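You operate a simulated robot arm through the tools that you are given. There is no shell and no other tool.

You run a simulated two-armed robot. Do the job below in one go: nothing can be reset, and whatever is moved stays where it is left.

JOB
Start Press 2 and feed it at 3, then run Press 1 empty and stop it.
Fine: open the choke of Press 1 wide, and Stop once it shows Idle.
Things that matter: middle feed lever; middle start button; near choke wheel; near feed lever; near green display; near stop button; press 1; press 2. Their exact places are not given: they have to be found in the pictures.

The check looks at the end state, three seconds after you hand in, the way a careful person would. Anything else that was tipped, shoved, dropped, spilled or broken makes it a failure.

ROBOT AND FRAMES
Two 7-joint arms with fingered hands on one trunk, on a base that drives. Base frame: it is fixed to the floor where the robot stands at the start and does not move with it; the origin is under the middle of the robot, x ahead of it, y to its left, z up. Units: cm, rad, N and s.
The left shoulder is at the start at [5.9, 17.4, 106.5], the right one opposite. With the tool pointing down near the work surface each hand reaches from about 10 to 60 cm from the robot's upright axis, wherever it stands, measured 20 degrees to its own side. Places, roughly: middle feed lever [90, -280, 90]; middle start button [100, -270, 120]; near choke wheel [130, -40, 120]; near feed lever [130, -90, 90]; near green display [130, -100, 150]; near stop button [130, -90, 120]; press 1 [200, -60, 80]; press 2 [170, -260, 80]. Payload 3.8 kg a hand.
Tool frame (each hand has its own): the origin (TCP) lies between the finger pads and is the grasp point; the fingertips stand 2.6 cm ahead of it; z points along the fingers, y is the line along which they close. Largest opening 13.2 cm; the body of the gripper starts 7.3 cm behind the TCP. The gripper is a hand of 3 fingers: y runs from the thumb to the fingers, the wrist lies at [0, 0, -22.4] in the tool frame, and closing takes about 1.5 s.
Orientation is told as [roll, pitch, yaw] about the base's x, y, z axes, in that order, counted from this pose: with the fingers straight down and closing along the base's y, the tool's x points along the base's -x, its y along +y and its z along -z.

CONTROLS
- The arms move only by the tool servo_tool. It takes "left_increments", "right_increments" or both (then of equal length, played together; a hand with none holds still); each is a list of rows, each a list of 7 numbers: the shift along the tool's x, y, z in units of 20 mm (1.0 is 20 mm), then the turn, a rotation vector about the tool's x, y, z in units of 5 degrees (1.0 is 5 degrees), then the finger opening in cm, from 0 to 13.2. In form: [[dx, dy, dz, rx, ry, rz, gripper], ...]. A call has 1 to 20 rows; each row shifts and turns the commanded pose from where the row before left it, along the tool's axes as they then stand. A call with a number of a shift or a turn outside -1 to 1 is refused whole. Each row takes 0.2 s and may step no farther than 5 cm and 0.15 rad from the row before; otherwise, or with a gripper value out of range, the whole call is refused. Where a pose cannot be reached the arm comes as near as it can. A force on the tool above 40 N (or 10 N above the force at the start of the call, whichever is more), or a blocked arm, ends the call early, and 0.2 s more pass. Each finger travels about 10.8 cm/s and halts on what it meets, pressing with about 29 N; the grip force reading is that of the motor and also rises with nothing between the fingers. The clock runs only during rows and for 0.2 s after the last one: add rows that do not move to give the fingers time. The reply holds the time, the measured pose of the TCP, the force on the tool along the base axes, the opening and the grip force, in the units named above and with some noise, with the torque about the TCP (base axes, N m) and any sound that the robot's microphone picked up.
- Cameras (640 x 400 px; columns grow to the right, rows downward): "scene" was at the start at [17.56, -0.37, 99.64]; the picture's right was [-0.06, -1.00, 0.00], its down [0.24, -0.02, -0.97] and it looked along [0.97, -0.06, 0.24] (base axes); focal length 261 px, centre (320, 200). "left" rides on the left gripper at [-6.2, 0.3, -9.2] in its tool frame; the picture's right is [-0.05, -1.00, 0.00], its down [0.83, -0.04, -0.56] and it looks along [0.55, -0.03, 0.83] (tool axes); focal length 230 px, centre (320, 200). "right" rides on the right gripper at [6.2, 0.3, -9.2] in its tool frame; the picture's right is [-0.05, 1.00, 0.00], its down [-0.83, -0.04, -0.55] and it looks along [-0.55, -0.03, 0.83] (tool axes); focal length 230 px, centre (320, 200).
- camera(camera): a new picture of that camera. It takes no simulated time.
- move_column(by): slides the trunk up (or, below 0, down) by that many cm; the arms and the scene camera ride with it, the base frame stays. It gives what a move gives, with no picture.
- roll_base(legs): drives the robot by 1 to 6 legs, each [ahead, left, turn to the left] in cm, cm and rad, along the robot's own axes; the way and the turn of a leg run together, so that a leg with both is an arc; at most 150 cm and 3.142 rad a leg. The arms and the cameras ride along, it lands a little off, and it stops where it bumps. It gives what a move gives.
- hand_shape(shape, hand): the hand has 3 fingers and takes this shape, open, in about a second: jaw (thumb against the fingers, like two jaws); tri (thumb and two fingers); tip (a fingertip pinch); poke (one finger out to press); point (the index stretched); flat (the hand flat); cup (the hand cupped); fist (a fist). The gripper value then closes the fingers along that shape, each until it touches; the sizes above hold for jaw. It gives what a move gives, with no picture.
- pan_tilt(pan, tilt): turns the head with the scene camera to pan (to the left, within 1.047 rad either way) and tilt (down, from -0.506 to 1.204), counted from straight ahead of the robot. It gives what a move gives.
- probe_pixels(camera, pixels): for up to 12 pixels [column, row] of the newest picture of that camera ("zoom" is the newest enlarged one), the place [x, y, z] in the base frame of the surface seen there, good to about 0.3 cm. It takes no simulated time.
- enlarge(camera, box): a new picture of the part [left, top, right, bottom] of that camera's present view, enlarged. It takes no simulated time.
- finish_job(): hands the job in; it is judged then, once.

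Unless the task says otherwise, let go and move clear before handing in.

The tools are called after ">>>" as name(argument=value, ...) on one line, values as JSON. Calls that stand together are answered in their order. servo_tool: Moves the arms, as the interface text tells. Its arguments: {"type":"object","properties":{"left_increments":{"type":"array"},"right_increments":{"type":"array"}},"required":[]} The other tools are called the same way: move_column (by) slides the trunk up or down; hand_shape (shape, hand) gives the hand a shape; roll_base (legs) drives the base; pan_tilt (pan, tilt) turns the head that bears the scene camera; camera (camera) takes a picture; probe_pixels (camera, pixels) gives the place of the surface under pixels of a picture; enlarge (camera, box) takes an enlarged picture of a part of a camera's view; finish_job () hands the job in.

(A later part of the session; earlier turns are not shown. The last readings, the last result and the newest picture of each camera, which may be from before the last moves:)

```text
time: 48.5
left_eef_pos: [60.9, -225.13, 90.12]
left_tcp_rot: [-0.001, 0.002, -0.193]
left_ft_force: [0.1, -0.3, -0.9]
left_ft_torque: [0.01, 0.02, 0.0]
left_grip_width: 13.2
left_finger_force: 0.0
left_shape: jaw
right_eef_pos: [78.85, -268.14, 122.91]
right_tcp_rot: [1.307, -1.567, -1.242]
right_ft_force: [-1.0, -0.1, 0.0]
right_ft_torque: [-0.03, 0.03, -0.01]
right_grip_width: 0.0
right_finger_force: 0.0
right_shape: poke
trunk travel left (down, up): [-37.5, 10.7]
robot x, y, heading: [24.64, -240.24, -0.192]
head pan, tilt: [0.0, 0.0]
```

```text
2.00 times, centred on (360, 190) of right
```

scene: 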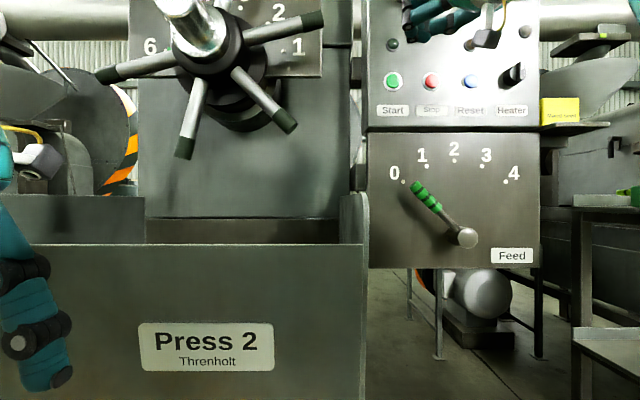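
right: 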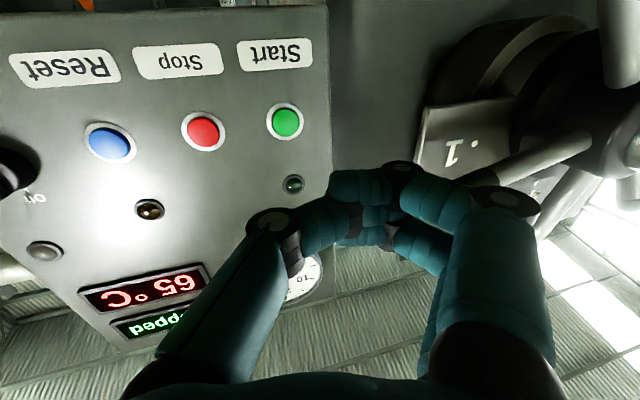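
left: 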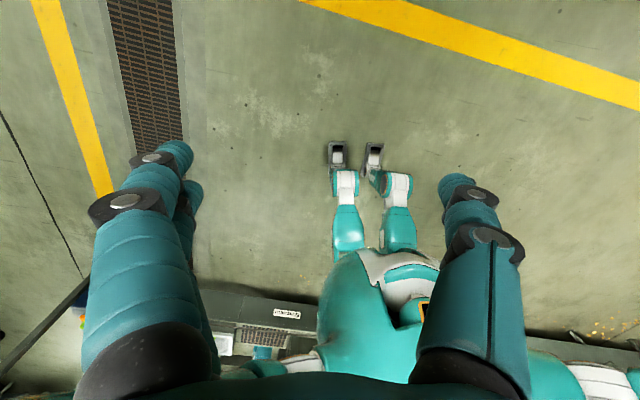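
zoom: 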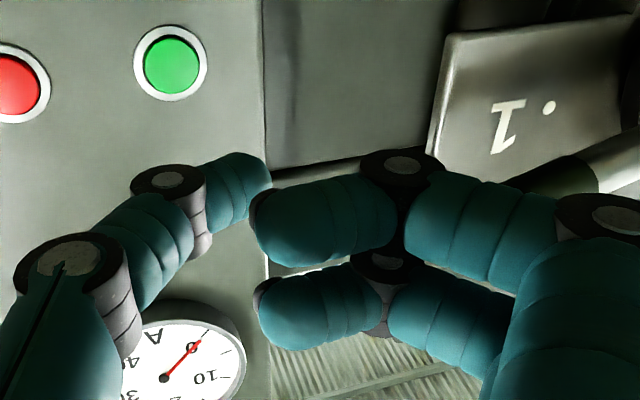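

The thumb is free now, but its last joint points sideways, so its tip and the index knuckle are nearly level. I compare with the jaw shape fully closed, whose tips stand a known 2.6 cm ahead of the TCP.

>>> hand_shape(hand="right", shape="jaw")

>>> servo_tool(right_increments=[[0, 0, 0, 0, 0, 0, 0], [0, 0, 0, 0, 0, 0, 0], [0, 0, 0, 0, 0, 0, 0], [0, 0, 0, 0, 0, 0, 0], [0, 0, 0, 0, 0, 0, 0], [0, 0, 0, 0, 0, 0, 0], [0, 0, 0, 0, 0, 0, 0], [0, 0, 0, 0, 0, 0, 0]])

>>> camera(camera="right")

>>> enlarge(camera="scene", box=[360, 0, 540, 120])

```text
time: 49.4
left_eef_pos: [60.78, -225.16, 90.27]
left_tcp_rot: [0.0, 0.003, -0.194]
left_ft_force: [0.0, 0.9, 0.2]
left_ft_torque: [-0.04, 0.0, 0.02]
left_grip_width: 13.19
left_finger_force: 0.1
left_shape: jaw
right_eef_pos: [78.91, -268.1, 122.85]
right_tcp_rot: [1.306, -1.569, -1.24]
right_ft_force: [-0.3, -0.4, 0.8]
right_ft_torque: [0.0, 0.0, 0.01]
right_grip_width: 13.19
right_finger_force: 0.1
right_shape: jaw
trunk travel left (down, up): [-37.5, 10.7]
robot x, y, heading: [24.96, -240.66, -0.189]
head pan, tilt: [0.0, 0.0]
```

```text
time: 51.1
left_eef_pos: [60.82, -225.19, 90.1]
left_tcp_rot: [0.001, 0.001, -0.193]
left_ft_force: [-0.4, -0.6, 0.3]
left_ft_torque: [0.0, 0.01, 0.01]
left_grip_width: 13.18
left_finger_force: 0.0
left_shape: jaw
right_eef_pos: [78.8, -268.04, 122.88]
right_tcp_rot: [1.312, -1.568, -1.245]
right_ft_force: [-0.5, -0.2, 0.3]
right_ft_torque: [0.04, 0.0, 0.0]
right_grip_width: 0.02
right_finger_force: 29.2
right_shape: jaw
trunk travel left (down, up): [-37.5, 10.7]
robot x, y, heading: [25.15, -240.29, -0.196]
head pan, tilt: [0.0, 0.0]
```

```text
taken
```

right: 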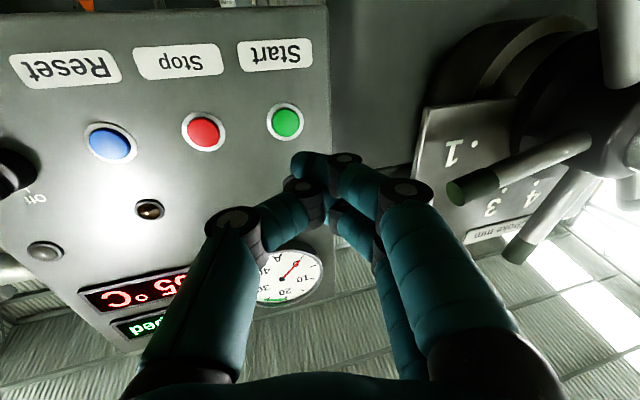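

```text
3.33 times, centred on (450, 60) of scene
```

zoom: 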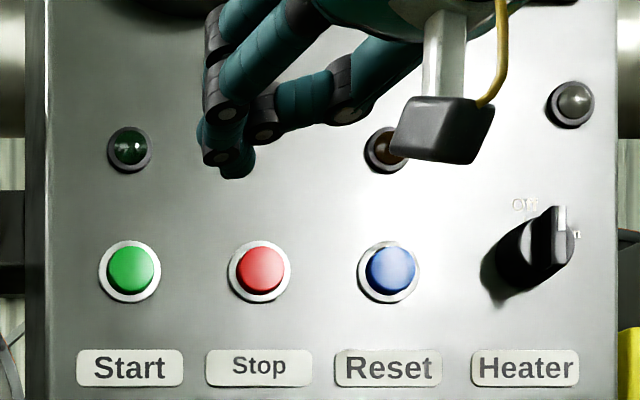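

Better: jaw opened to about 6 cm with more yaw, so the single thumb clearly leads by over 2 cm. I set that (10° more yaw) and look.

>>> servo_tool(right_increments=[[0, 0, 0, -1, 0, 0, 6], [0, 0, 0, -1, 0, 0, 6], [0, 0, 0, 0, 0, 0, 6], [0, 0, 0, 0, 0, 0, 6], [0, 0, 0, 0, 0, 0, 6]])

>>> camera(camera="right")

>>> enlarge(camera="scene", box=[360, 0, 540, 120])

```text
time: 52.4
left_eef_pos: [60.93, -225.17, 90.21]
left_tcp_rot: [0.002, 0.002, -0.195]
left_ft_force: [0.5, -0.5, -0.6]
left_ft_torque: [-0.03, 0.01, -0.04]
left_grip_width: 13.15
left_finger_force: 0.1
left_shape: jaw
right_eef_pos: [78.8, -268.08, 122.93]
right_tcp_rot: [1.384, -1.57, -1.143]
right_ft_force: [0.1, 0.7, -0.5]
right_ft_torque: [0.0, -0.02, -0.01]
right_grip_width: 5.99
right_finger_force: 0.0
right_shape: jaw
trunk travel left (down, up): [-37.5, 10.7]
robot x, y, heading: [24.98, -241.04, -0.195]
head pan, tilt: [0.0, 0.0]
```

```text
taken
```

right: 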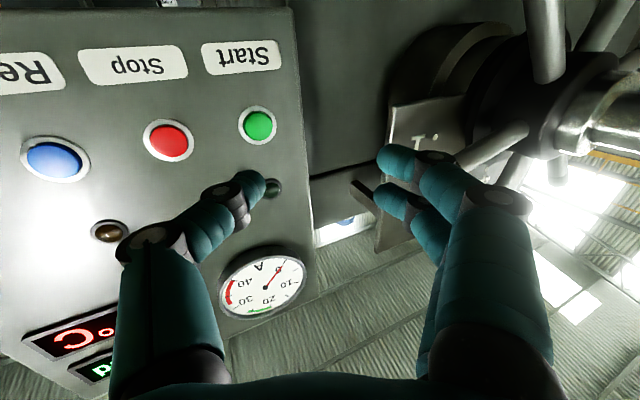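

```text
3.33 times, centred on (450, 60) of scene
```

zoom: 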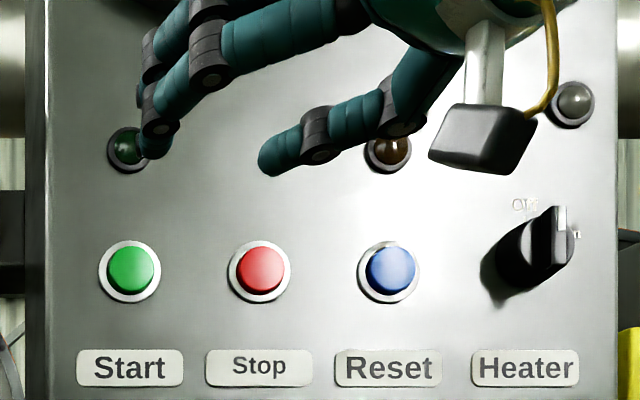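

Now the thumb is a clear single poker: tip at (263,165) of the zoom and (258,183) of the right picture. I probe it.

>>> probe_pixels(camera="zoom", pixels=[[265, 160], [268, 165], [275, 155], [285, 150], [155, 145], [150, 95]])

>>> probe_pixels(camera="right", pixels=[[256, 180], [260, 185], [250, 188], [240, 195], [395, 160], [430, 158], [258, 125]])

```text
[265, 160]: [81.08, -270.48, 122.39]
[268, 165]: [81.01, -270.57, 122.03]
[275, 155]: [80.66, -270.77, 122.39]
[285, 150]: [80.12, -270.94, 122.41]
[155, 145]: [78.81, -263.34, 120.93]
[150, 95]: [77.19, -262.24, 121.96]
```

```text
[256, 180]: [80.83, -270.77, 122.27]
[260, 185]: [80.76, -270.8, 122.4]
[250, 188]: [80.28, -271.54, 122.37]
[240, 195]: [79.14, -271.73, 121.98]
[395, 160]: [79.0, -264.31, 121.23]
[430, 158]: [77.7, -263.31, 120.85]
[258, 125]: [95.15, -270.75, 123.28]
```

Thumb tip is at about (81.3,-270.7,122.7), Start at (95.0,-270.7,123.2). I move to 2.5 cm in front of the button along the panel normal and check.

>>> servo_tool(right_increments=[[-0.03, -0.183, 0.92, 0, 0, 0, 6], [-0.03, -0.183, 0.92, 0, 0, 0, 6], [-0.03, -0.183, 0.92, 0, 0, 0, 6], [-0.03, -0.183, 0.92, 0, 0, 0, 6], [-0.03, -0.183, 0.92, 0, 0, 0, 6], [-0.03, -0.183, 0.92, 0, 0, 0, 6], [0, 0, 0, 0, 0, 0, 6]])

>>> camera(camera="right")

>>> enlarge(camera="scene", box=[360, 0, 540, 120])

```text
time: 54.0
left_eef_pos: [60.86, -225.12, 90.19]
left_tcp_rot: [0.0, -0.001, -0.195]
left_ft_force: [-0.1, 0.8, -0.3]
left_ft_torque: [0.02, 0.0, -0.02]
left_grip_width: 13.22
left_finger_force: 0.0
left_shape: jaw
right_eef_pos: [90.15, -267.63, 123.32]
right_tcp_rot: [1.561, -1.567, -1.321]
right_ft_force: [-1.4, -0.5, 0.0]
right_ft_torque: [0.01, 0.02, 0.0]
right_grip_width: 5.97
right_finger_force: 0.0
right_shape: jaw
trunk travel left (down, up): [-37.5, 10.7]
robot x, y, heading: [24.77, -240.77, -0.196]
head pan, tilt: [0.0, 0.0]
```

```text
taken
```

right: 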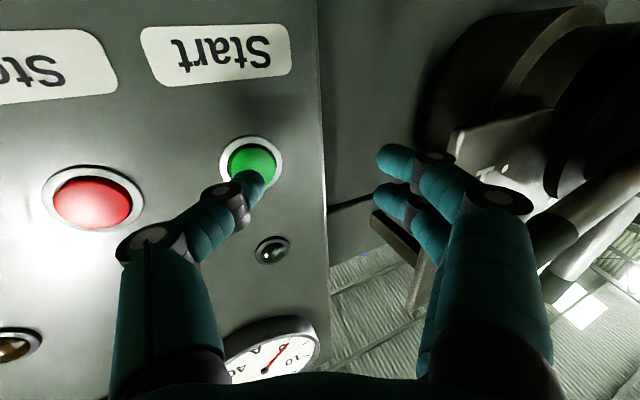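

```text
3.33 times, centred on (450, 60) of scene
```

zoom: 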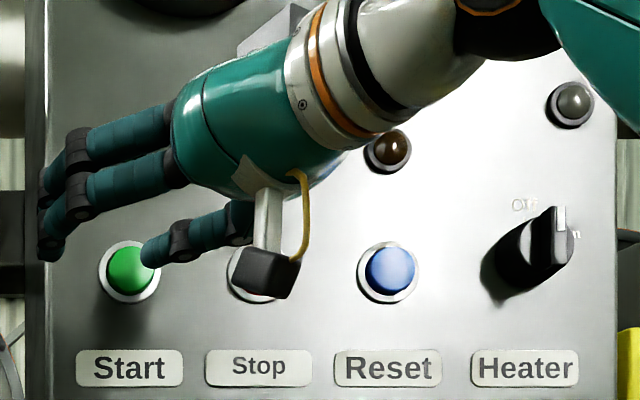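

The thumb tip sits in front of Start, as seen at (147,250) of the zoom. I probe once more to fix the remaining gap.

>>> probe_pixels(camera="zoom", pixels=[[147, 252], [150, 248], [155, 255], [165, 250], [120, 270]])

>>> probe_pixels(camera="right", pixels=[[256, 180], [260, 178], [250, 160], [265, 150], [395, 155], [400, 190]])

```text
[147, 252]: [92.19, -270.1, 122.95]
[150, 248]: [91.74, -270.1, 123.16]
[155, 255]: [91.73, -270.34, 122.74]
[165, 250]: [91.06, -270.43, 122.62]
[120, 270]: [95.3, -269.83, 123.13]
```

```text
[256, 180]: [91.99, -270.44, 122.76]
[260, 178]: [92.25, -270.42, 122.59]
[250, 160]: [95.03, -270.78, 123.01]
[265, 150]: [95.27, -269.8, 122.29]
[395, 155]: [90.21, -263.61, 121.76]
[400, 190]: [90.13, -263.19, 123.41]
```

The tip at (92.4,-270.2,123) is 2.5 cm from the cap. I press along the panel normal: about 2.4 cm quickly, then small steps.

>>> servo_tool(right_increments=[[0, -0.169, 0.362, 0, 0, 0, 6], [0, -0.169, 0.362, 0, 0, 0, 6], [0, -0.169, 0.362, 0, 0, 0, 6], [0, -0.042, 0.09, 0, 0, 0, 6], [0, -0.042, 0.09, 0, 0, 0, 6], [0, -0.042, 0.09, 0, 0, 0, 6], [0, 0, 0, 0, 0, 0, 6]])

>>> enlarge(camera="scene", box=[360, 0, 540, 120])

```text
time: 55.5
left_eef_pos: [60.62, -225.24, 90.26]
left_tcp_rot: [0.0, 0.0, -0.194]
left_ft_force: [0.4, -0.9, -0.1]
left_ft_torque: [0.02, -0.01, -0.02]
left_grip_width: 13.18
left_finger_force: 0.1
left_shape: jaw
right_eef_pos: [92.51, -268.32, 123.52]
right_tcp_rot: [2.853, -1.568, -2.615]
right_ft_force: [-22.0, -2.4, -1.3]
right_ft_torque: [0.05, -0.03, -0.67]
right_grip_width: 5.6
right_finger_force: 0.0
right_shape: jaw
trunk travel left (down, up): [-37.5, 10.7]
robot x, y, heading: [24.72, -240.62, -0.194]
head pan, tilt: [0.0, 0.0]
heard: click
```

```text
3.33 times, centred on (450, 60) of scene
```

zoom: 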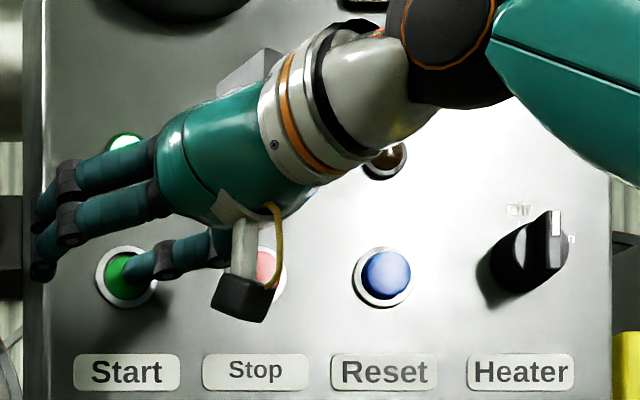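

A click was heard with 22 N and the green lamp behind the hand at (125,143) looks lit. I back off along the normal and check the display.

>>> servo_tool(right_increments=[[0, 0.423, -0.906, 0, 0, 0, 6], [0, 0.423, -0.906, 0, 0, 0, 6], [0, 0.423, -0.906, 0, 0, 0, 6], [0, 0.423, -0.906, 0, 0, 0, 6], [0, 0.423, -0.906, 0, 0, 0, 6], [0, 0, 0, 0, 0, 0, 6]])

>>> pan_tilt(pan=-0.2, tilt=-0.25)

>>> camera(camera="scene")

```text
time: 57.0
left_eef_pos: [60.76, -225.16, 90.16]
left_tcp_rot: [0.001, 0.0, -0.195]
left_ft_force: [0.2, 0.7, 0.1]
left_ft_torque: [0.0, -0.02, 0.0]
left_grip_width: 13.2
left_finger_force: 0.1
left_shape: jaw
right_eef_pos: [83.03, -266.24, 123.23]
right_tcp_rot: [1.251, -1.569, -1.013]
right_ft_force: [0.4, 0.9, -0.1]
right_ft_torque: [0.0, -0.01, 0.02]
right_grip_width: 5.97
right_finger_force: 0.0
right_shape: jaw
trunk travel left (down, up): [-37.5, 10.7]
robot x, y, heading: [24.65, -240.71, -0.192]
head pan, tilt: [0.0, 0.0]
```

```text
time: 57.7
left_eef_pos: [60.85, -225.14, 90.2]
left_tcp_rot: [-0.001, 0.003, -0.193]
left_ft_force: [-0.4, -0.2, 1.0]
left_ft_torque: [-0.04, 0.01, 0.0]
left_grip_width: 13.17
left_finger_force: 0.0
left_shape: jaw
right_eef_pos: [83.09, -266.24, 123.26]
right_tcp_rot: [1.516, -1.569, -1.275]
right_ft_force: [0.8, 0.0, -0.5]
right_ft_torque: [0.02, -0.02, 0.01]
right_grip_width: 5.97
right_finger_force: 0.2
right_shape: jaw
trunk travel left (down, up): [-37.5, 10.7]
robot x, y, heading: [25.11, -240.49, -0.192]
head pan, tilt: [-0.201, -0.25]
```

```text
taken
```

scene: 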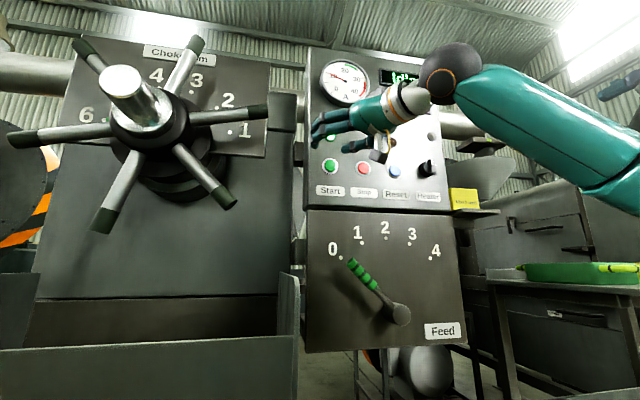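

Press 2 runs: display "Idle", green lamp lit. Now its feed lever: grip point at r≈12 cm on the lever is near L=-252, z=98.5. I lower the hand in front of the panel while undoing the yaw, then roll it to suit the 45° lever.

>>> servo_tool(right_increments=[[1, 0, 0, 1, 0, 0, 7], [1, 0, 0, 1, 0, 0, 7], [1, 0, 0, 1, 0, 0, 7], [1, 0, 0, 1, 0, 0, 7], [1, 0, 0, 1, 0, 0, 7], [1, -0.5, 0, 0, 0, 0, 7], [1, -0.5, 0, 0, 0, 0, 7], [1, -0.5, 0, 0, 0, 0, 7], [1, -0.5, 0, 0, 0, 0, 7], [1, -0.5, 0, 0, 0, 0, 7], [1, -0.5, 0, 0, 0, 0, 7], [1, -0.5, 0, 0, 0, 0, 7], [0.3, 0, 0, 0, 0, 0, 7], [0, 0, 0, 0, 0, 0, 7]])

>>> pan_tilt(pan=-0.25, tilt=0.0)

>>> camera(camera="scene")

>>> camera(camera="right")

```text
time: 60.7
left_eef_pos: [60.8, -225.19, 90.09]
left_tcp_rot: [-0.001, 0.001, -0.193]
left_ft_force: [0.4, -0.1, 0.6]
left_ft_torque: [0.0, 0.03, -0.04]
left_grip_width: 13.18
left_finger_force: 0.1
left_shape: jaw
right_eef_pos: [81.75, -273.01, 98.58]
right_tcp_rot: [1.001, -1.569, -1.2]
right_ft_force: [-0.5, -0.2, 0.4]
right_ft_torque: [0.01, 0.0, -0.01]
right_grip_width: 6.94
right_finger_force: 0.0
right_shape: jaw
trunk travel left (down, up): [-37.5, 10.7]
robot x, y, heading: [24.78, -240.42, -0.194]
head pan, tilt: [-0.201, -0.25]
```

```text
time: 61.5
left_eef_pos: [60.86, -225.1, 90.13]
left_tcp_rot: [-0.001, 0.003, -0.194]
left_ft_force: [-0.4, -0.5, -0.6]
left_ft_torque: [0.0, 0.01, -0.01]
left_grip_width: 13.2
left_finger_force: 0.1
left_shape: jaw
right_eef_pos: [81.83, -272.95, 98.71]
right_tcp_rot: [1.089, -1.569, -1.285]
right_ft_force: [-0.6, 0.7, -0.9]
right_ft_torque: [0.02, 0.01, 0.03]
right_grip_width: 6.95
right_finger_force: 0.1
right_shape: jaw
trunk travel left (down, up): [-37.5, 10.7]
robot x, y, heading: [24.62, -240.33, -0.195]
head pan, tilt: [-0.25, 0.0]
```

```text
taken
```

scene: 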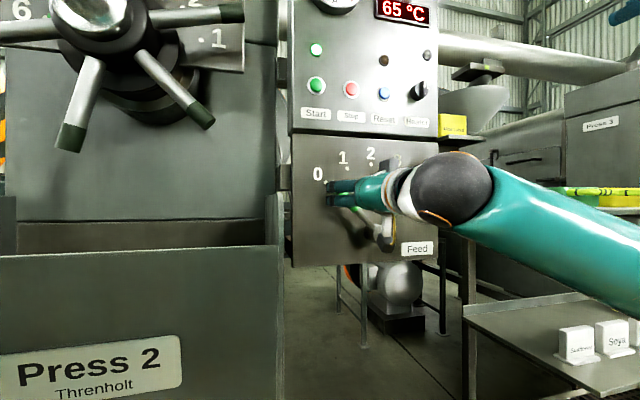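

```text
taken
```

right: 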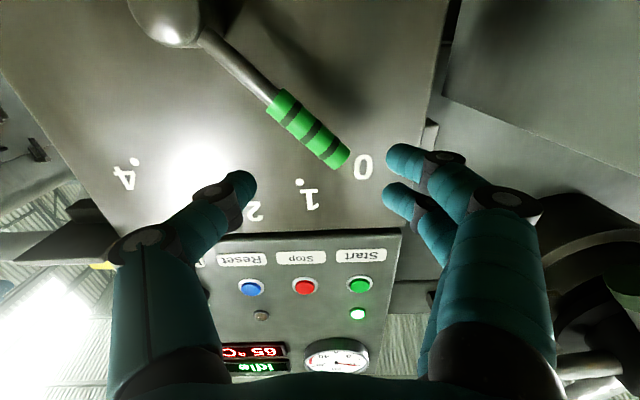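

The wrist view shows the green lever grip between the fingers ahead, and Press 2 "Idle". I roll the hand -45° so the jaws straddle the lever.

>>> servo_tool(right_increments=[[0, 0, 0, 0, 0, -1, 7], [0, 0, 0, 0, 0, -1, 7], [0, 0, 0, 0, 0, -1, 7], [0, 0, 0, 0, 0, -1, 7], [0, 0, 0, 0, 0, -1, 7], [0, 0, 0, 0, 0, -1, 7], [0, 0, 0, 0, 0, -1, 7], [0, 0, 0, 0, 0, -1, 7], [0, 0, 0, 0, 0, -1, 7], [0, 0, 0, 0, 0, 0, 7]])

>>> camera(camera="right")

>>> camera(camera="scene")

```text
time: 63.7
left_eef_pos: [60.69, -225.16, 90.2]
left_tcp_rot: [0.0, 0.002, -0.194]
left_ft_force: [0.0, 0.4, 0.0]
left_ft_torque: [-0.01, 0.01, 0.01]
left_grip_width: 13.2
left_finger_force: 0.1
left_shape: jaw
right_eef_pos: [81.62, -272.94, 98.66]
right_tcp_rot: [-1.569, -0.786, 1.374]
right_ft_force: [-0.3, -0.2, 1.0]
right_ft_torque: [0.01, -0.03, -0.04]
right_grip_width: 6.94
right_finger_force: 0.0
right_shape: jaw
trunk travel left (down, up): [-37.5, 10.7]
robot x, y, heading: [24.79, -240.62, -0.195]
head pan, tilt: [-0.25, 0.0]
```

```text
taken
```

right: 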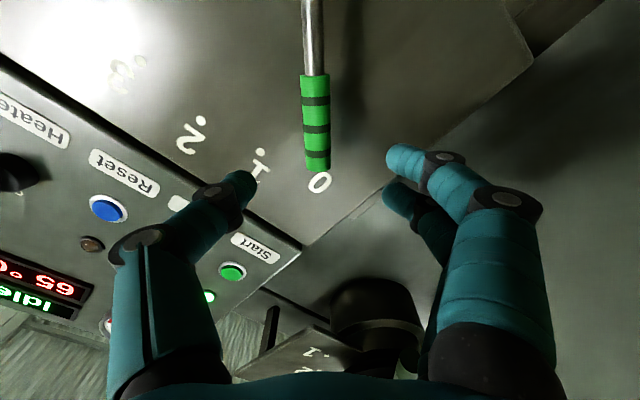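

```text
taken
```

scene: 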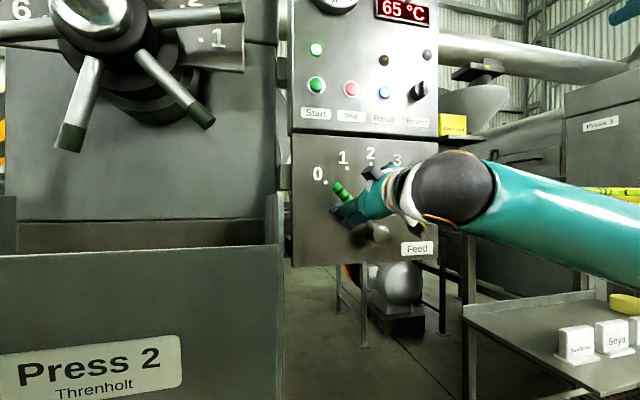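

The lever now lies vertically between the jaws in the wrist view (315,125). I advance 8.8 cm so the fingers straddle it.

>>> servo_tool(right_increments=[[0, 0, 0.88, 0, 0, 0, 7], [0, 0, 0.88, 0, 0, 0, 7], [0, 0, 0.88, 0, 0, 0, 7], [0, 0, 0.88, 0, 0, 0, 7], [0, 0, 0.88, 0, 0, 0, 7], [0, 0, 0, 0, 0, 0, 7]])

>>> camera(camera="right")

>>> enlarge(camera="scene", box=[270, 110, 470, 280])

```text
time: 65.1
left_eef_pos: [60.76, -225.25, 90.19]
left_tcp_rot: [0.0, 0.0, -0.193]
left_ft_force: [0.1, -0.6, 0.2]
left_ft_torque: [0.04, 0.0, -0.02]
left_grip_width: 13.21
left_finger_force: 0.1
left_shape: jaw
right_eef_pos: [90.4, -274.67, 98.75]
right_tcp_rot: [-1.569, -0.787, 1.372]
right_ft_force: [-0.2, -0.9, -0.3]
right_ft_torque: [-0.03, 0.0, -0.04]
right_grip_width: 6.93
right_finger_force: 0.1
right_shape: jaw
trunk travel left (down, up): [-37.5, 10.7]
robot x, y, heading: [24.84, -240.46, -0.2]
head pan, tilt: [-0.25, 0.0]
```

```text
taken
```

right: 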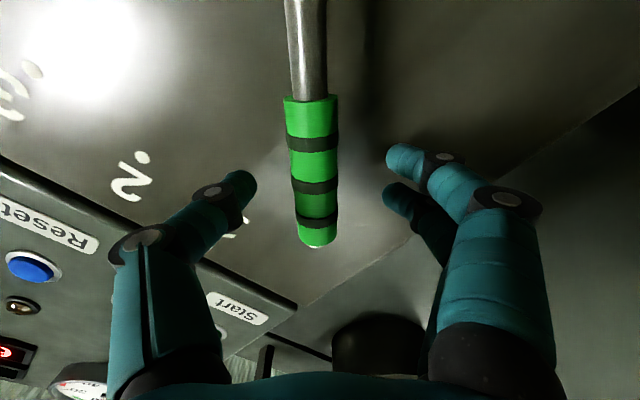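

```text
2.35 times, centred on (370, 195) of scene
```

zoom: 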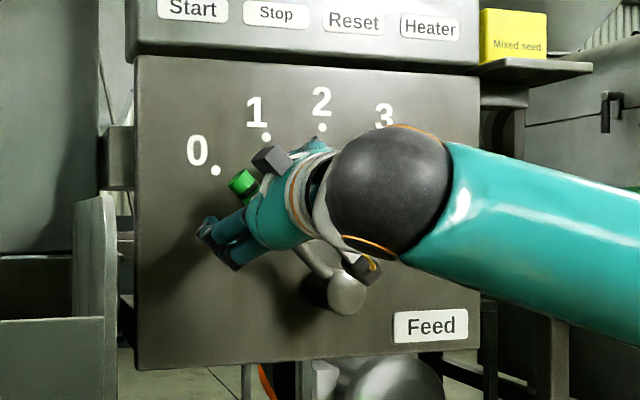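

The green grip is between the fingers at (315,170). I close on it.

>>> servo_tool(right_increments=[[0, 0, 0, 0, 0, 0, 4], [0, 0, 0, 0, 0, 0, 2], [0, 0, 0, 0, 0, 0, 1], [0, 0, 0, 0, 0, 0, 0], [0, 0, 0, 0, 0, 0, 0], [0, 0, 0, 0, 0, 0, 0]])

>>> camera(camera="right")

```text
time: 66.5
left_eef_pos: [60.97, -225.25, 90.12]
left_tcp_rot: [0.0, 0.002, -0.193]
left_ft_force: [-0.4, 0.2, 0.2]
left_ft_torque: [0.0, 0.0, -0.01]
left_grip_width: 13.21
left_finger_force: 0.2
left_shape: jaw
right_eef_pos: [90.36, -274.73, 98.75]
right_tcp_rot: [-1.571, -0.788, 1.373]
right_ft_force: [12.2, -3.5, 4.3]
right_ft_torque: [0.01, 0.03, 0.0]
right_grip_width: 0.79
right_finger_force: 28.8
right_shape: jaw
trunk travel left (down, up): [-37.5, 10.7]
robot x, y, heading: [24.87, -240.37, -0.195]
head pan, tilt: [-0.25, 0.0]
```

```text
taken
```

right: 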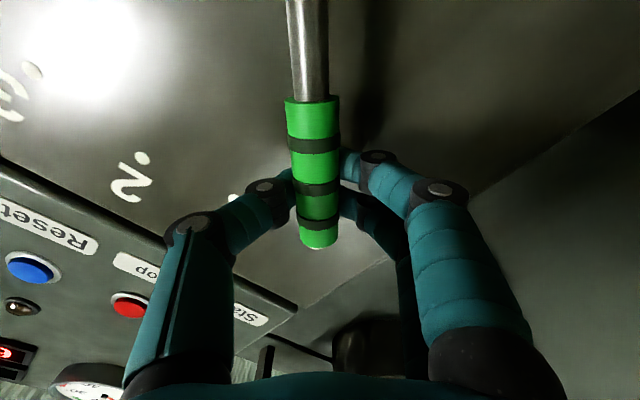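

The fingers have closed on the grip (force 29 N) with a mild pull toward the panel. I swing along the arc about halfway and check.

>>> servo_tool(right_increments=[[0.019, -0.479, 0, 0, 0, 0.9, 0], [0.019, -0.479, 0, 0, 0, 0.9, 0], [0.019, -0.479, 0, 0, 0, 0.9, 0], [0.019, -0.479, 0, 0, 0, 0.9, 0], [0.019, -0.479, 0, 0, 0, 0.9, 0], [0.019, -0.479, 0, 0, 0, 0.9, 0], [0.019, -0.479, 0, 0, 0, 0.9, 0], [0.019, -0.479, 0, 0, 0, 0.9, 0]])

>>> camera(camera="right")

>>> enlarge(camera="scene", box=[270, 90, 470, 280])

```text
time: 68.3
left_eef_pos: [60.97, -225.11, 90.15]
left_tcp_rot: [-0.002, 0.002, -0.193]
left_ft_force: [0.7, 1.2, -0.3]
left_ft_torque: [0.03, 0.02, -0.03]
left_grip_width: 13.18
left_finger_force: 0.0
left_shape: jaw
right_eef_pos: [89.14, -281.23, 102.05]
right_tcp_rot: [-1.576, -1.417, 1.378]
right_ft_force: [19.3, -1.3, 9.3]
right_ft_torque: [-0.05, -0.06, 0.17]
right_grip_width: 0.72
right_finger_force: 29.6
right_shape: jaw
trunk travel left (down, up): [-37.5, 10.7]
robot x, y, heading: [24.57, -240.51, -0.198]
head pan, tilt: [-0.25, 0.0]
```

```text
taken
```

right: 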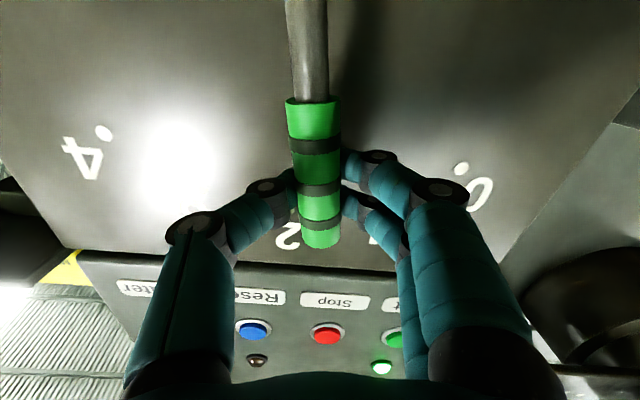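

```text
2.11 times, centred on (370, 185) of scene
```

zoom: 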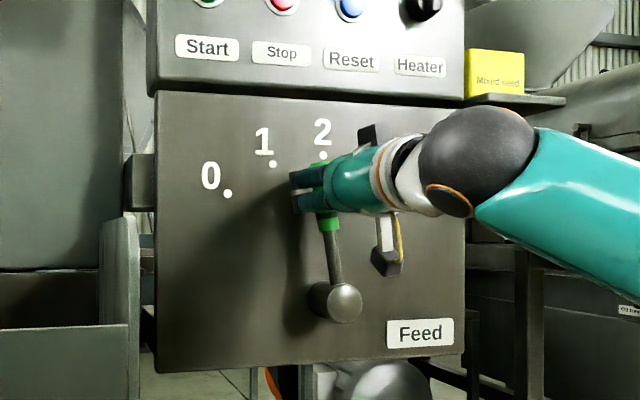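

The lever follows (now near 1.6). I swing the remaining 34.5° to 3.

>>> servo_tool(right_increments=[[0.019, -0.479, 0, 0, 0, 0.9, 0], [0.019, -0.479, 0, 0, 0, 0.9, 0], [0.019, -0.479, 0, 0, 0, 0.9, 0], [0.019, -0.479, 0, 0, 0, 0.9, 0], [0.019, -0.479, 0, 0, 0, 0.9, 0], [0.019, -0.479, 0, 0, 0, 0.9, 0], [0.019, -0.479, 0, 0, 0, 0.9, 0], [0.013, -0.321, 0, 0, 0, 0.6, 0], [0, 0, 0, 0, 0, 0, 0]])

>>> camera(camera="right")

>>> enlarge(camera="scene", box=[270, 90, 470, 280])

```text
time: 70.3
left_eef_pos: [60.89, -225.11, 90.13]
left_tcp_rot: [-0.002, 0.002, -0.193]
left_ft_force: [0.0, 0.2, 0.3]
left_ft_torque: [0.0, 0.03, 0.0]
left_grip_width: 13.17
left_finger_force: 0.1
left_shape: jaw
right_eef_pos: [87.72, -288.38, 101.03]
right_tcp_rot: [1.566, -1.124, -1.763]
right_ft_force: [12.2, -6.2, 9.3]
right_ft_torque: [-0.03, -0.13, 0.05]
right_grip_width: 0.7
right_finger_force: 29.0
right_shape: jaw
trunk travel left (down, up): [-37.5, 10.7]
robot x, y, heading: [24.85, -240.55, -0.197]
head pan, tilt: [-0.25, 0.0]
```

```text
taken
```

right: 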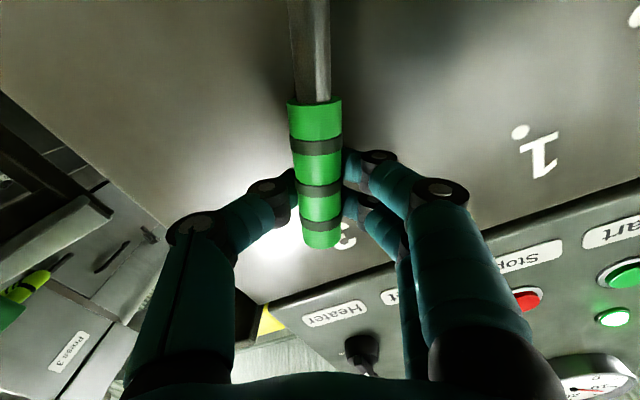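

```text
2.11 times, centred on (370, 185) of scene
```

zoom: 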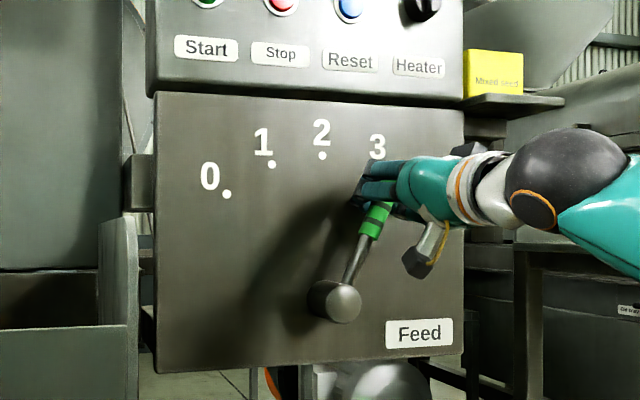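

The lever now stands at about 25° right, next to the 3 dot. I open the hand, back straight off and look.

>>> servo_tool(right_increments=[[0, 0, 0, 0, 0, 0, 3], [0, 0, 0, 0, 0, 0, 7], [0, 0, 0, 0, 0, 0, 7], [0, 0, 0, 0, 0, 0, 7], [0, 0, 0, 0, 0, 0, 7], [0, 0, -0.8, 0, 0, 0, 7], [0, 0, -0.8, 0, 0, 0, 7], [0, 0, -0.8, 0, 0, 0, 7], [0, 0, -0.8, 0, 0, 0, 7], [0, 0, -0.8, 0, 0, 0, 7], [0, 0, 0, 0, 0, 0, 7]])

>>> camera(camera="right")

>>> enlarge(camera="scene", box=[270, 0, 470, 280])

```text
time: 72.7
left_eef_pos: [60.78, -225.19, 90.17]
left_tcp_rot: [0.0, 0.003, -0.192]
left_ft_force: [-0.8, -0.2, 0.2]
left_ft_torque: [0.01, 0.03, -0.01]
left_grip_width: 13.2
left_finger_force: 0.2
left_shape: jaw
right_eef_pos: [79.91, -286.81, 100.84]
right_tcp_rot: [1.569, -1.124, -1.765]
right_ft_force: [-0.7, -0.1, 0.1]
right_ft_torque: [0.0, 0.04, 0.02]
right_grip_width: 6.94
right_finger_force: 0.0
right_shape: jaw
trunk travel left (down, up): [-37.5, 10.7]
robot x, y, heading: [24.67, -240.45, -0.195]
head pan, tilt: [-0.25, 0.0]
```

```text
taken
```

right: 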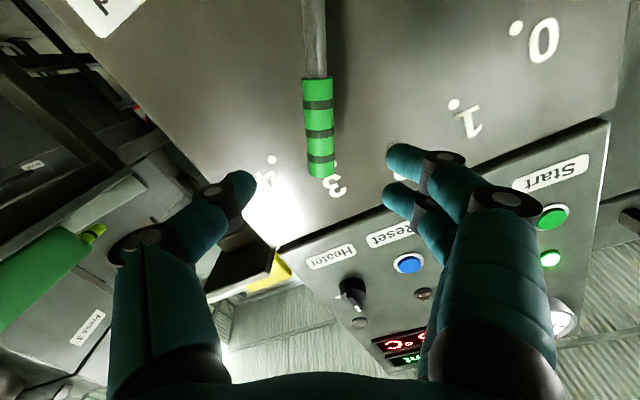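

```text
1.43 times, centred on (370, 140) of scene
```

zoom: 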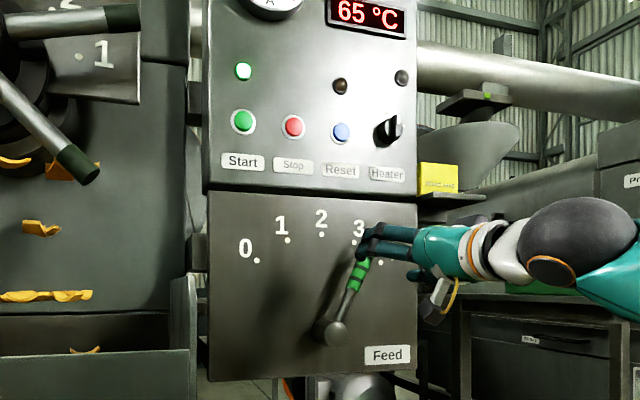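

Press 2 is now producing (chips at left) and the lever stands at 3. I roll the hand level again and back the base off 50 cm to check the whole panel.

>>> servo_tool(right_increments=[[0, 0, -0.5, 0, 0, -0.85, 7], [0, 0, -0.5, 0, 0, -0.85, 7], [0, 0, -0.5, 0, 0, -0.85, 7], [0, 0, -0.5, 0, 0, -0.85, 7], [0, 0, 0, 0, 0, -0.85, 7], [0, 0, 0, 0, 0, -0.85, 7]])

>>> roll_base(legs=[[-50, 0, 0]])

>>> pan_tilt(pan=-0.1, tilt=-0.1)

>>> camera(camera="scene")

>>> enlarge(camera="scene", box=[340, 70, 520, 290])

```text
time: 74.1
left_eef_pos: [60.8, -225.1, 90.16]
left_tcp_rot: [0.0, 0.002, -0.195]
left_ft_force: [0.2, 0.4, -0.4]
left_ft_torque: [-0.02, 0.02, 0.0]
left_grip_width: 13.19
left_finger_force: 0.1
left_shape: jaw
right_eef_pos: [75.82, -285.91, 100.9]
right_tcp_rot: [0.307, -1.569, -0.504]
right_ft_force: [-0.5, 0.0, 1.0]
right_ft_torque: [-0.03, 0.01, 0.01]
right_grip_width: 6.94
right_finger_force: 0.1
right_shape: jaw
trunk travel left (down, up): [-37.5, 10.7]
robot x, y, heading: [24.82, -240.6, -0.198]
head pan, tilt: [-0.25, 0.0]
```

```text
time: 77.0
left_eef_pos: [11.39, -215.5, 90.1]
left_tcp_rot: [-0.001, 0.001, -0.196]
left_ft_force: [0.0, 0.1, -0.5]
left_ft_torque: [-0.01, 0.02, 0.02]
left_grip_width: 13.23
left_finger_force: 0.0
left_shape: jaw
right_eef_pos: [26.3, -276.44, 101.02]
right_tcp_rot: [1.279, -1.57, -1.479]
right_ft_force: [0.1, 0.3, -0.6]
right_ft_torque: [0.01, -0.01, -0.01]
right_grip_width: 6.91
right_finger_force: 0.0
right_shape: jaw
trunk travel left (down, up): [-37.5, 10.7]
robot x, y, heading: [-24.8, -230.6, -0.201]
head pan, tilt: [-0.25, 0.0]
```

```text
time: 77.8
left_eef_pos: [11.5, -215.42, 90.24]
left_tcp_rot: [-0.003, 0.004, -0.196]
left_ft_force: [0.5, 0.3, 0.9]
left_ft_torque: [0.01, -0.01, 0.0]
left_grip_width: 13.16
left_finger_force: 0.0
left_shape: jaw
right_eef_pos: [26.3, -276.43, 101.0]
right_tcp_rot: [1.095, -1.569, -1.295]
right_ft_force: [-0.9, 0.4, 0.3]
right_ft_torque: [0.03, 0.0, 0.04]
right_grip_width: 6.94
right_finger_force: 0.0
right_shape: jaw
trunk travel left (down, up): [-37.5, 10.7]
robot x, y, heading: [-24.85, -230.87, -0.199]
head pan, tilt: [-0.099, -0.099]
```

```text
taken
```

scene: 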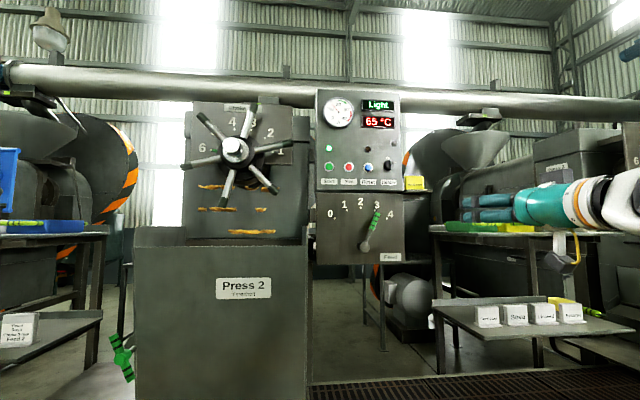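

```text
1.82 times, centred on (430, 180) of scene
```

zoom: 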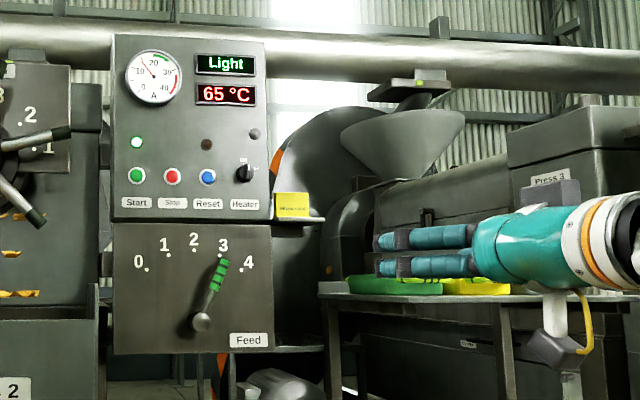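

Press 2 shows "Light", 65 °C, lever by 3. I probe the lever line to measure its true angle, and read the card at (17,330).

>>> enlarge(camera="scene", box=[300, 180, 420, 270])

>>> probe_pixels(camera="zoom", pixels=[[345, 358], [370, 300], [385, 260], [396, 218], [405, 190]])

>>> enlarge(camera="scene", box=[0, 300, 60, 350])

```text
4.44 times, centred on (360, 225) of scene
```

zoom: 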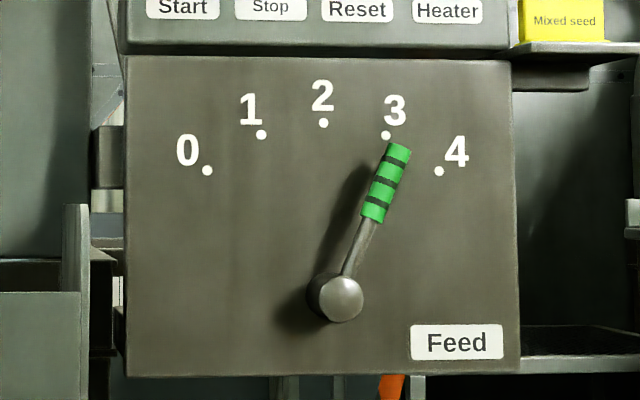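

```text
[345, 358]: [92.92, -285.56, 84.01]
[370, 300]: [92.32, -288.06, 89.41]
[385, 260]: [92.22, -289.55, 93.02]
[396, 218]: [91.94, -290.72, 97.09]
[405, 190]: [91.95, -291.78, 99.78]
```

```text
8.00 times, centred on (30, 325) of scene
```

zoom: 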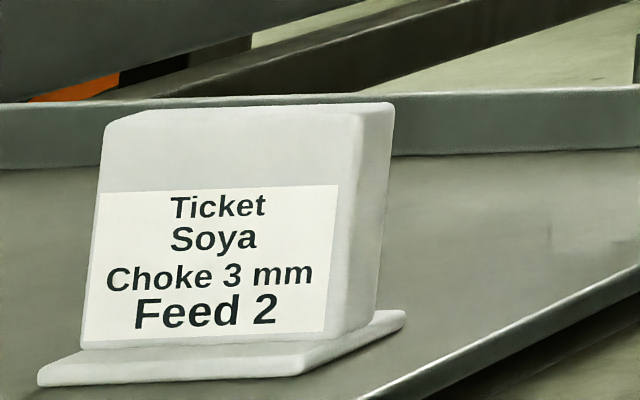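

The ticket is for soya on another bench and doesn't concern this job. By the zoom, the lever is at about 20.7° while the 3 dot is at 22.2°; I probe it precisely.

>>> enlarge(camera="scene", box=[300, 180, 420, 270])

>>> probe_pixels(camera="zoom", pixels=[[343, 299], [355, 262], [375, 208], [386, 180], [397, 152], [385, 135], [323, 123], [261, 135], [207, 170], [439, 171]])

```text
4.44 times, centred on (360, 225) of scene
```

zoom: 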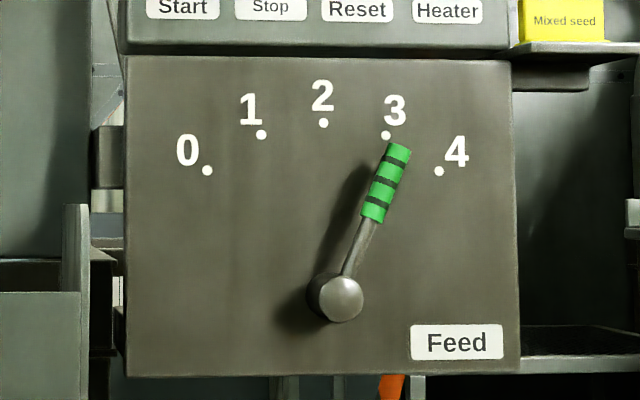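

```text
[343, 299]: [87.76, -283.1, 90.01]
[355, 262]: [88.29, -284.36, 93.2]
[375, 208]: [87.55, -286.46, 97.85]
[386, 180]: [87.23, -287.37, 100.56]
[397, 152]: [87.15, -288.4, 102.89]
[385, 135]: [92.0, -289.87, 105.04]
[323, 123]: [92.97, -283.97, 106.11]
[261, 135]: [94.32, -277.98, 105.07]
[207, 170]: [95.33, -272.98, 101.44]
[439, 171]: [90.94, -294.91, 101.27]
```

Press 2's lever measures 22.4-23.3° against the 3 dot at 22.6°, so feed is right at 3. Now to Press 1: I slide left along the row by about 197 cm (two legs), staying well back from the trough.

>>> roll_base(legs=[[0, 98, 0.003], [0, 98, 0.003]])

>>> camera(camera="scene")

>>> enlarge(camera="scene", box=[140, 60, 460, 280])

```text
time: 94.9
left_eef_pos: [51.29, -27.24, 90.1]
left_tcp_rot: [0.002, 0.002, -0.212]
left_ft_force: [-0.1, 0.2, 0.0]
left_ft_torque: [-0.01, -0.03, -0.01]
left_grip_width: 13.21
left_finger_force: 0.0
left_shape: jaw
right_eef_pos: [65.28, -88.46, 101.08]
right_tcp_rot: [1.039, -1.57, -1.256]
right_ft_force: [-0.5, 0.0, 0.3]
right_ft_torque: [-0.04, 0.0, -0.02]
right_grip_width: 6.93
right_finger_force: 0.0
right_shape: jaw
trunk travel left (down, up): [-37.5, 10.7]
robot x, y, heading: [14.79, -41.84, -0.211]
head pan, tilt: [-0.099, -0.099]
```

```text
taken
```

scene: 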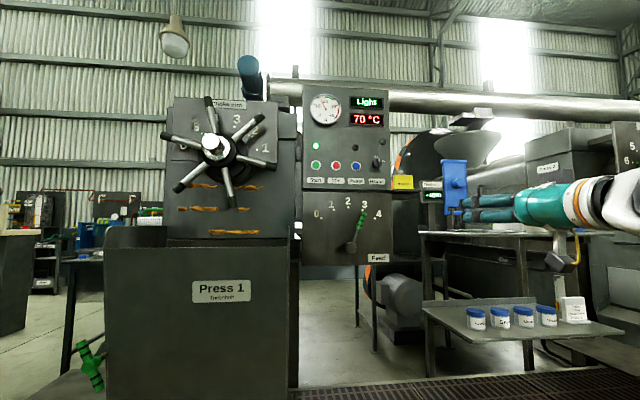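

```text
1.82 times, centred on (300, 170) of scene
```

zoom: 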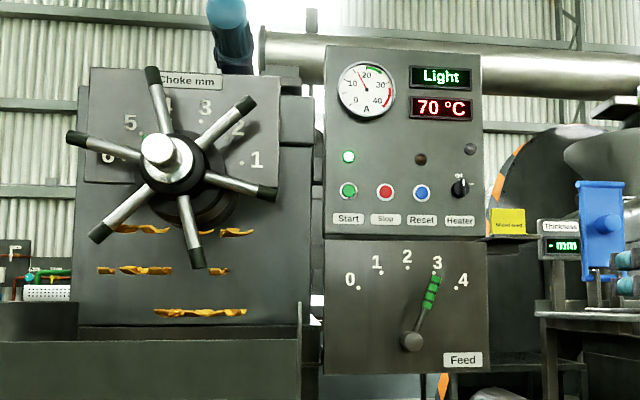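

Press 1 shows "Light", feed at 3. I probe its Stop button, lever, dial dots and wheel.

>>> enlarge(camera="scene", box=[290, 140, 410, 270])

>>> enlarge(camera="scene", box=[150, 85, 300, 220])

>>> probe_pixels(camera="scene", pixels=[[317, 165], [337, 165], [355, 165], [351, 247], [365, 213], [359, 229], [320, 216], [333, 209], [347, 207], [361, 209], [374, 216], [212, 143]])

```text
3.08 times, centred on (350, 205) of scene
```

zoom: 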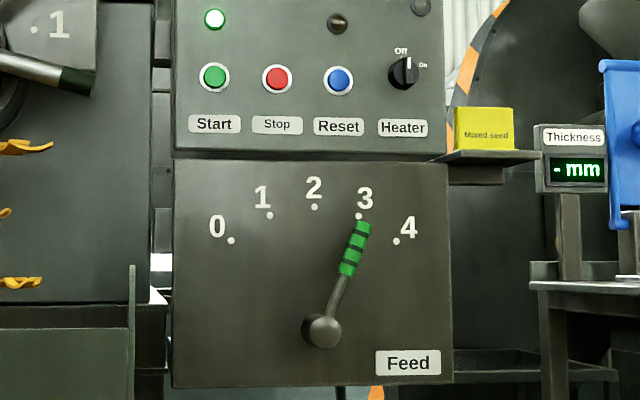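

```text
2.96 times, centred on (225, 152) of scene
```

zoom: 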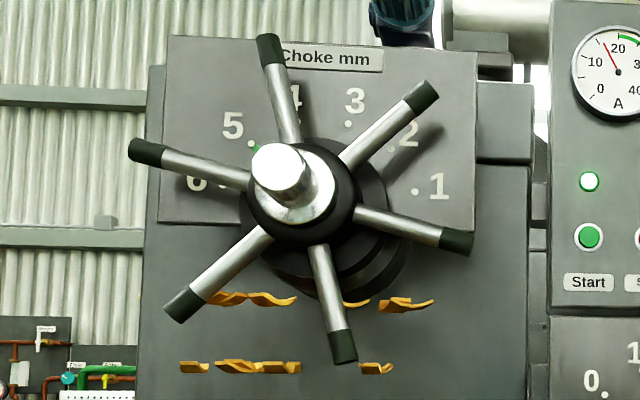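

```text
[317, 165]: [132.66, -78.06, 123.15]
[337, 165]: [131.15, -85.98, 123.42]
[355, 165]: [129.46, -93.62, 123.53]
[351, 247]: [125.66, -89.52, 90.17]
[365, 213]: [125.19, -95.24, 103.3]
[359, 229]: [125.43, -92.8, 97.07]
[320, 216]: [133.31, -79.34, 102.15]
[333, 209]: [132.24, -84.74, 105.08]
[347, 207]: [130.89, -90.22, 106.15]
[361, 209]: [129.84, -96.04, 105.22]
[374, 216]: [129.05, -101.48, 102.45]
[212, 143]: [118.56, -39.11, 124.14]
```

Press 1's pointer is at choke 5 and lever at 3 (24°); pivot at about L=-63.3, z=90.3, panel at A=146.2. I drive in to the same working pose as at Press 2.

>>> roll_base(legs=[[30, 5.2, 0.016], [17.5, 0, 0]])

>>> camera(camera="scene")

>>> camera(camera="right")

```text
time: 98.1
left_eef_pos: [98.76, -31.65, 90.06]
left_tcp_rot: [-0.001, 0.0, -0.204]
left_ft_force: [0.8, -1.1, -0.1]
left_ft_torque: [0.01, 0.03, -0.01]
left_grip_width: 13.18
left_finger_force: 0.1
left_shape: jaw
right_eef_pos: [113.08, -92.6, 100.85]
right_tcp_rot: [0.774, -1.568, -0.982]
right_ft_force: [-0.3, 0.2, -0.8]
right_ft_torque: [0.0, 0.01, 0.01]
right_grip_width: 6.93
right_finger_force: 0.2
right_shape: jaw
trunk travel left (down, up): [-37.5, 10.7]
robot x, y, heading: [62.09, -46.45, -0.204]
head pan, tilt: [-0.099, -0.099]
```

```text
taken
```

scene: 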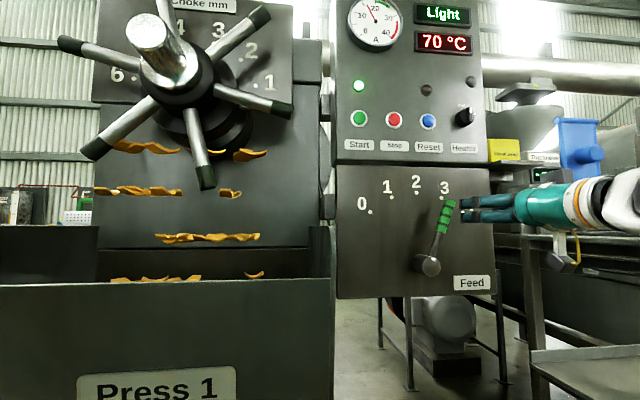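

```text
taken
```

right: 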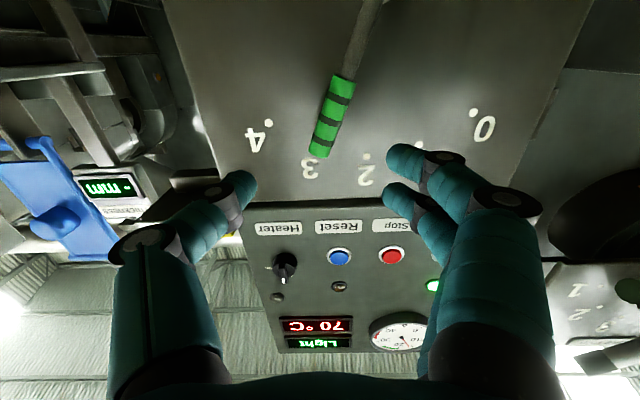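

The lever is ahead, slightly right of the hand axis. I align (0.9 cm left, 0.65 up, 4 ahead) and roll +23° to match the lever.

>>> servo_tool(right_increments=[[-0.11, 0.16, 0.67, 0, 0, 0, 7], [-0.11, 0.16, 0.67, 0, 0, 0, 7], [-0.11, 0.16, 0.67, 0, 0, 0, 7], [0, 0, 0, 0, 0, 0.92, 7], [0, 0, 0, 0, 0, 0.92, 7], [0, 0, 0, 0, 0, 0.92, 7], [0, 0, 0, 0, 0, 0.92, 7], [0, 0, 0, 0, 0, 0.92, 7], [0, 0, 0, 0, 0, 0, 7]])

>>> camera(camera="right")

```text
time: 100.1
left_eef_pos: [98.58, -31.63, 90.17]
left_tcp_rot: [0.0, 0.0, -0.203]
left_ft_force: [0.3, 0.1, -0.1]
left_ft_torque: [-0.03, -0.01, 0.01]
left_grip_width: 13.18
left_finger_force: 0.1
left_shape: jaw
right_eef_pos: [117.21, -92.45, 101.58]
right_tcp_rot: [1.568, -1.167, -1.773]
right_ft_force: [0.5, 0.4, 0.3]
right_ft_torque: [-0.01, 0.02, -0.03]
right_grip_width: 6.93
right_finger_force: 0.0
right_shape: jaw
trunk travel left (down, up): [-37.5, 10.7]
robot x, y, heading: [62.4, -46.73, -0.205]
head pan, tilt: [-0.099, -0.099]
```

```text
taken
```

right: 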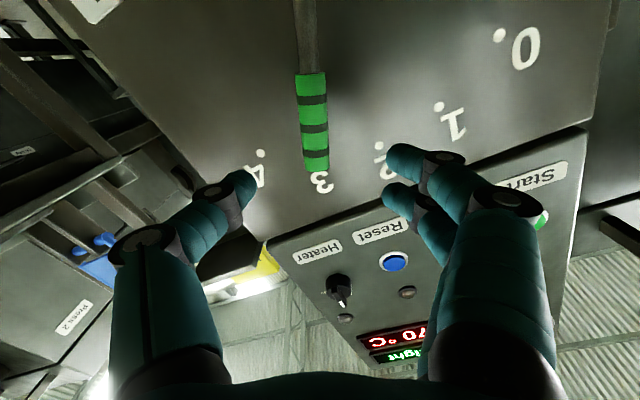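

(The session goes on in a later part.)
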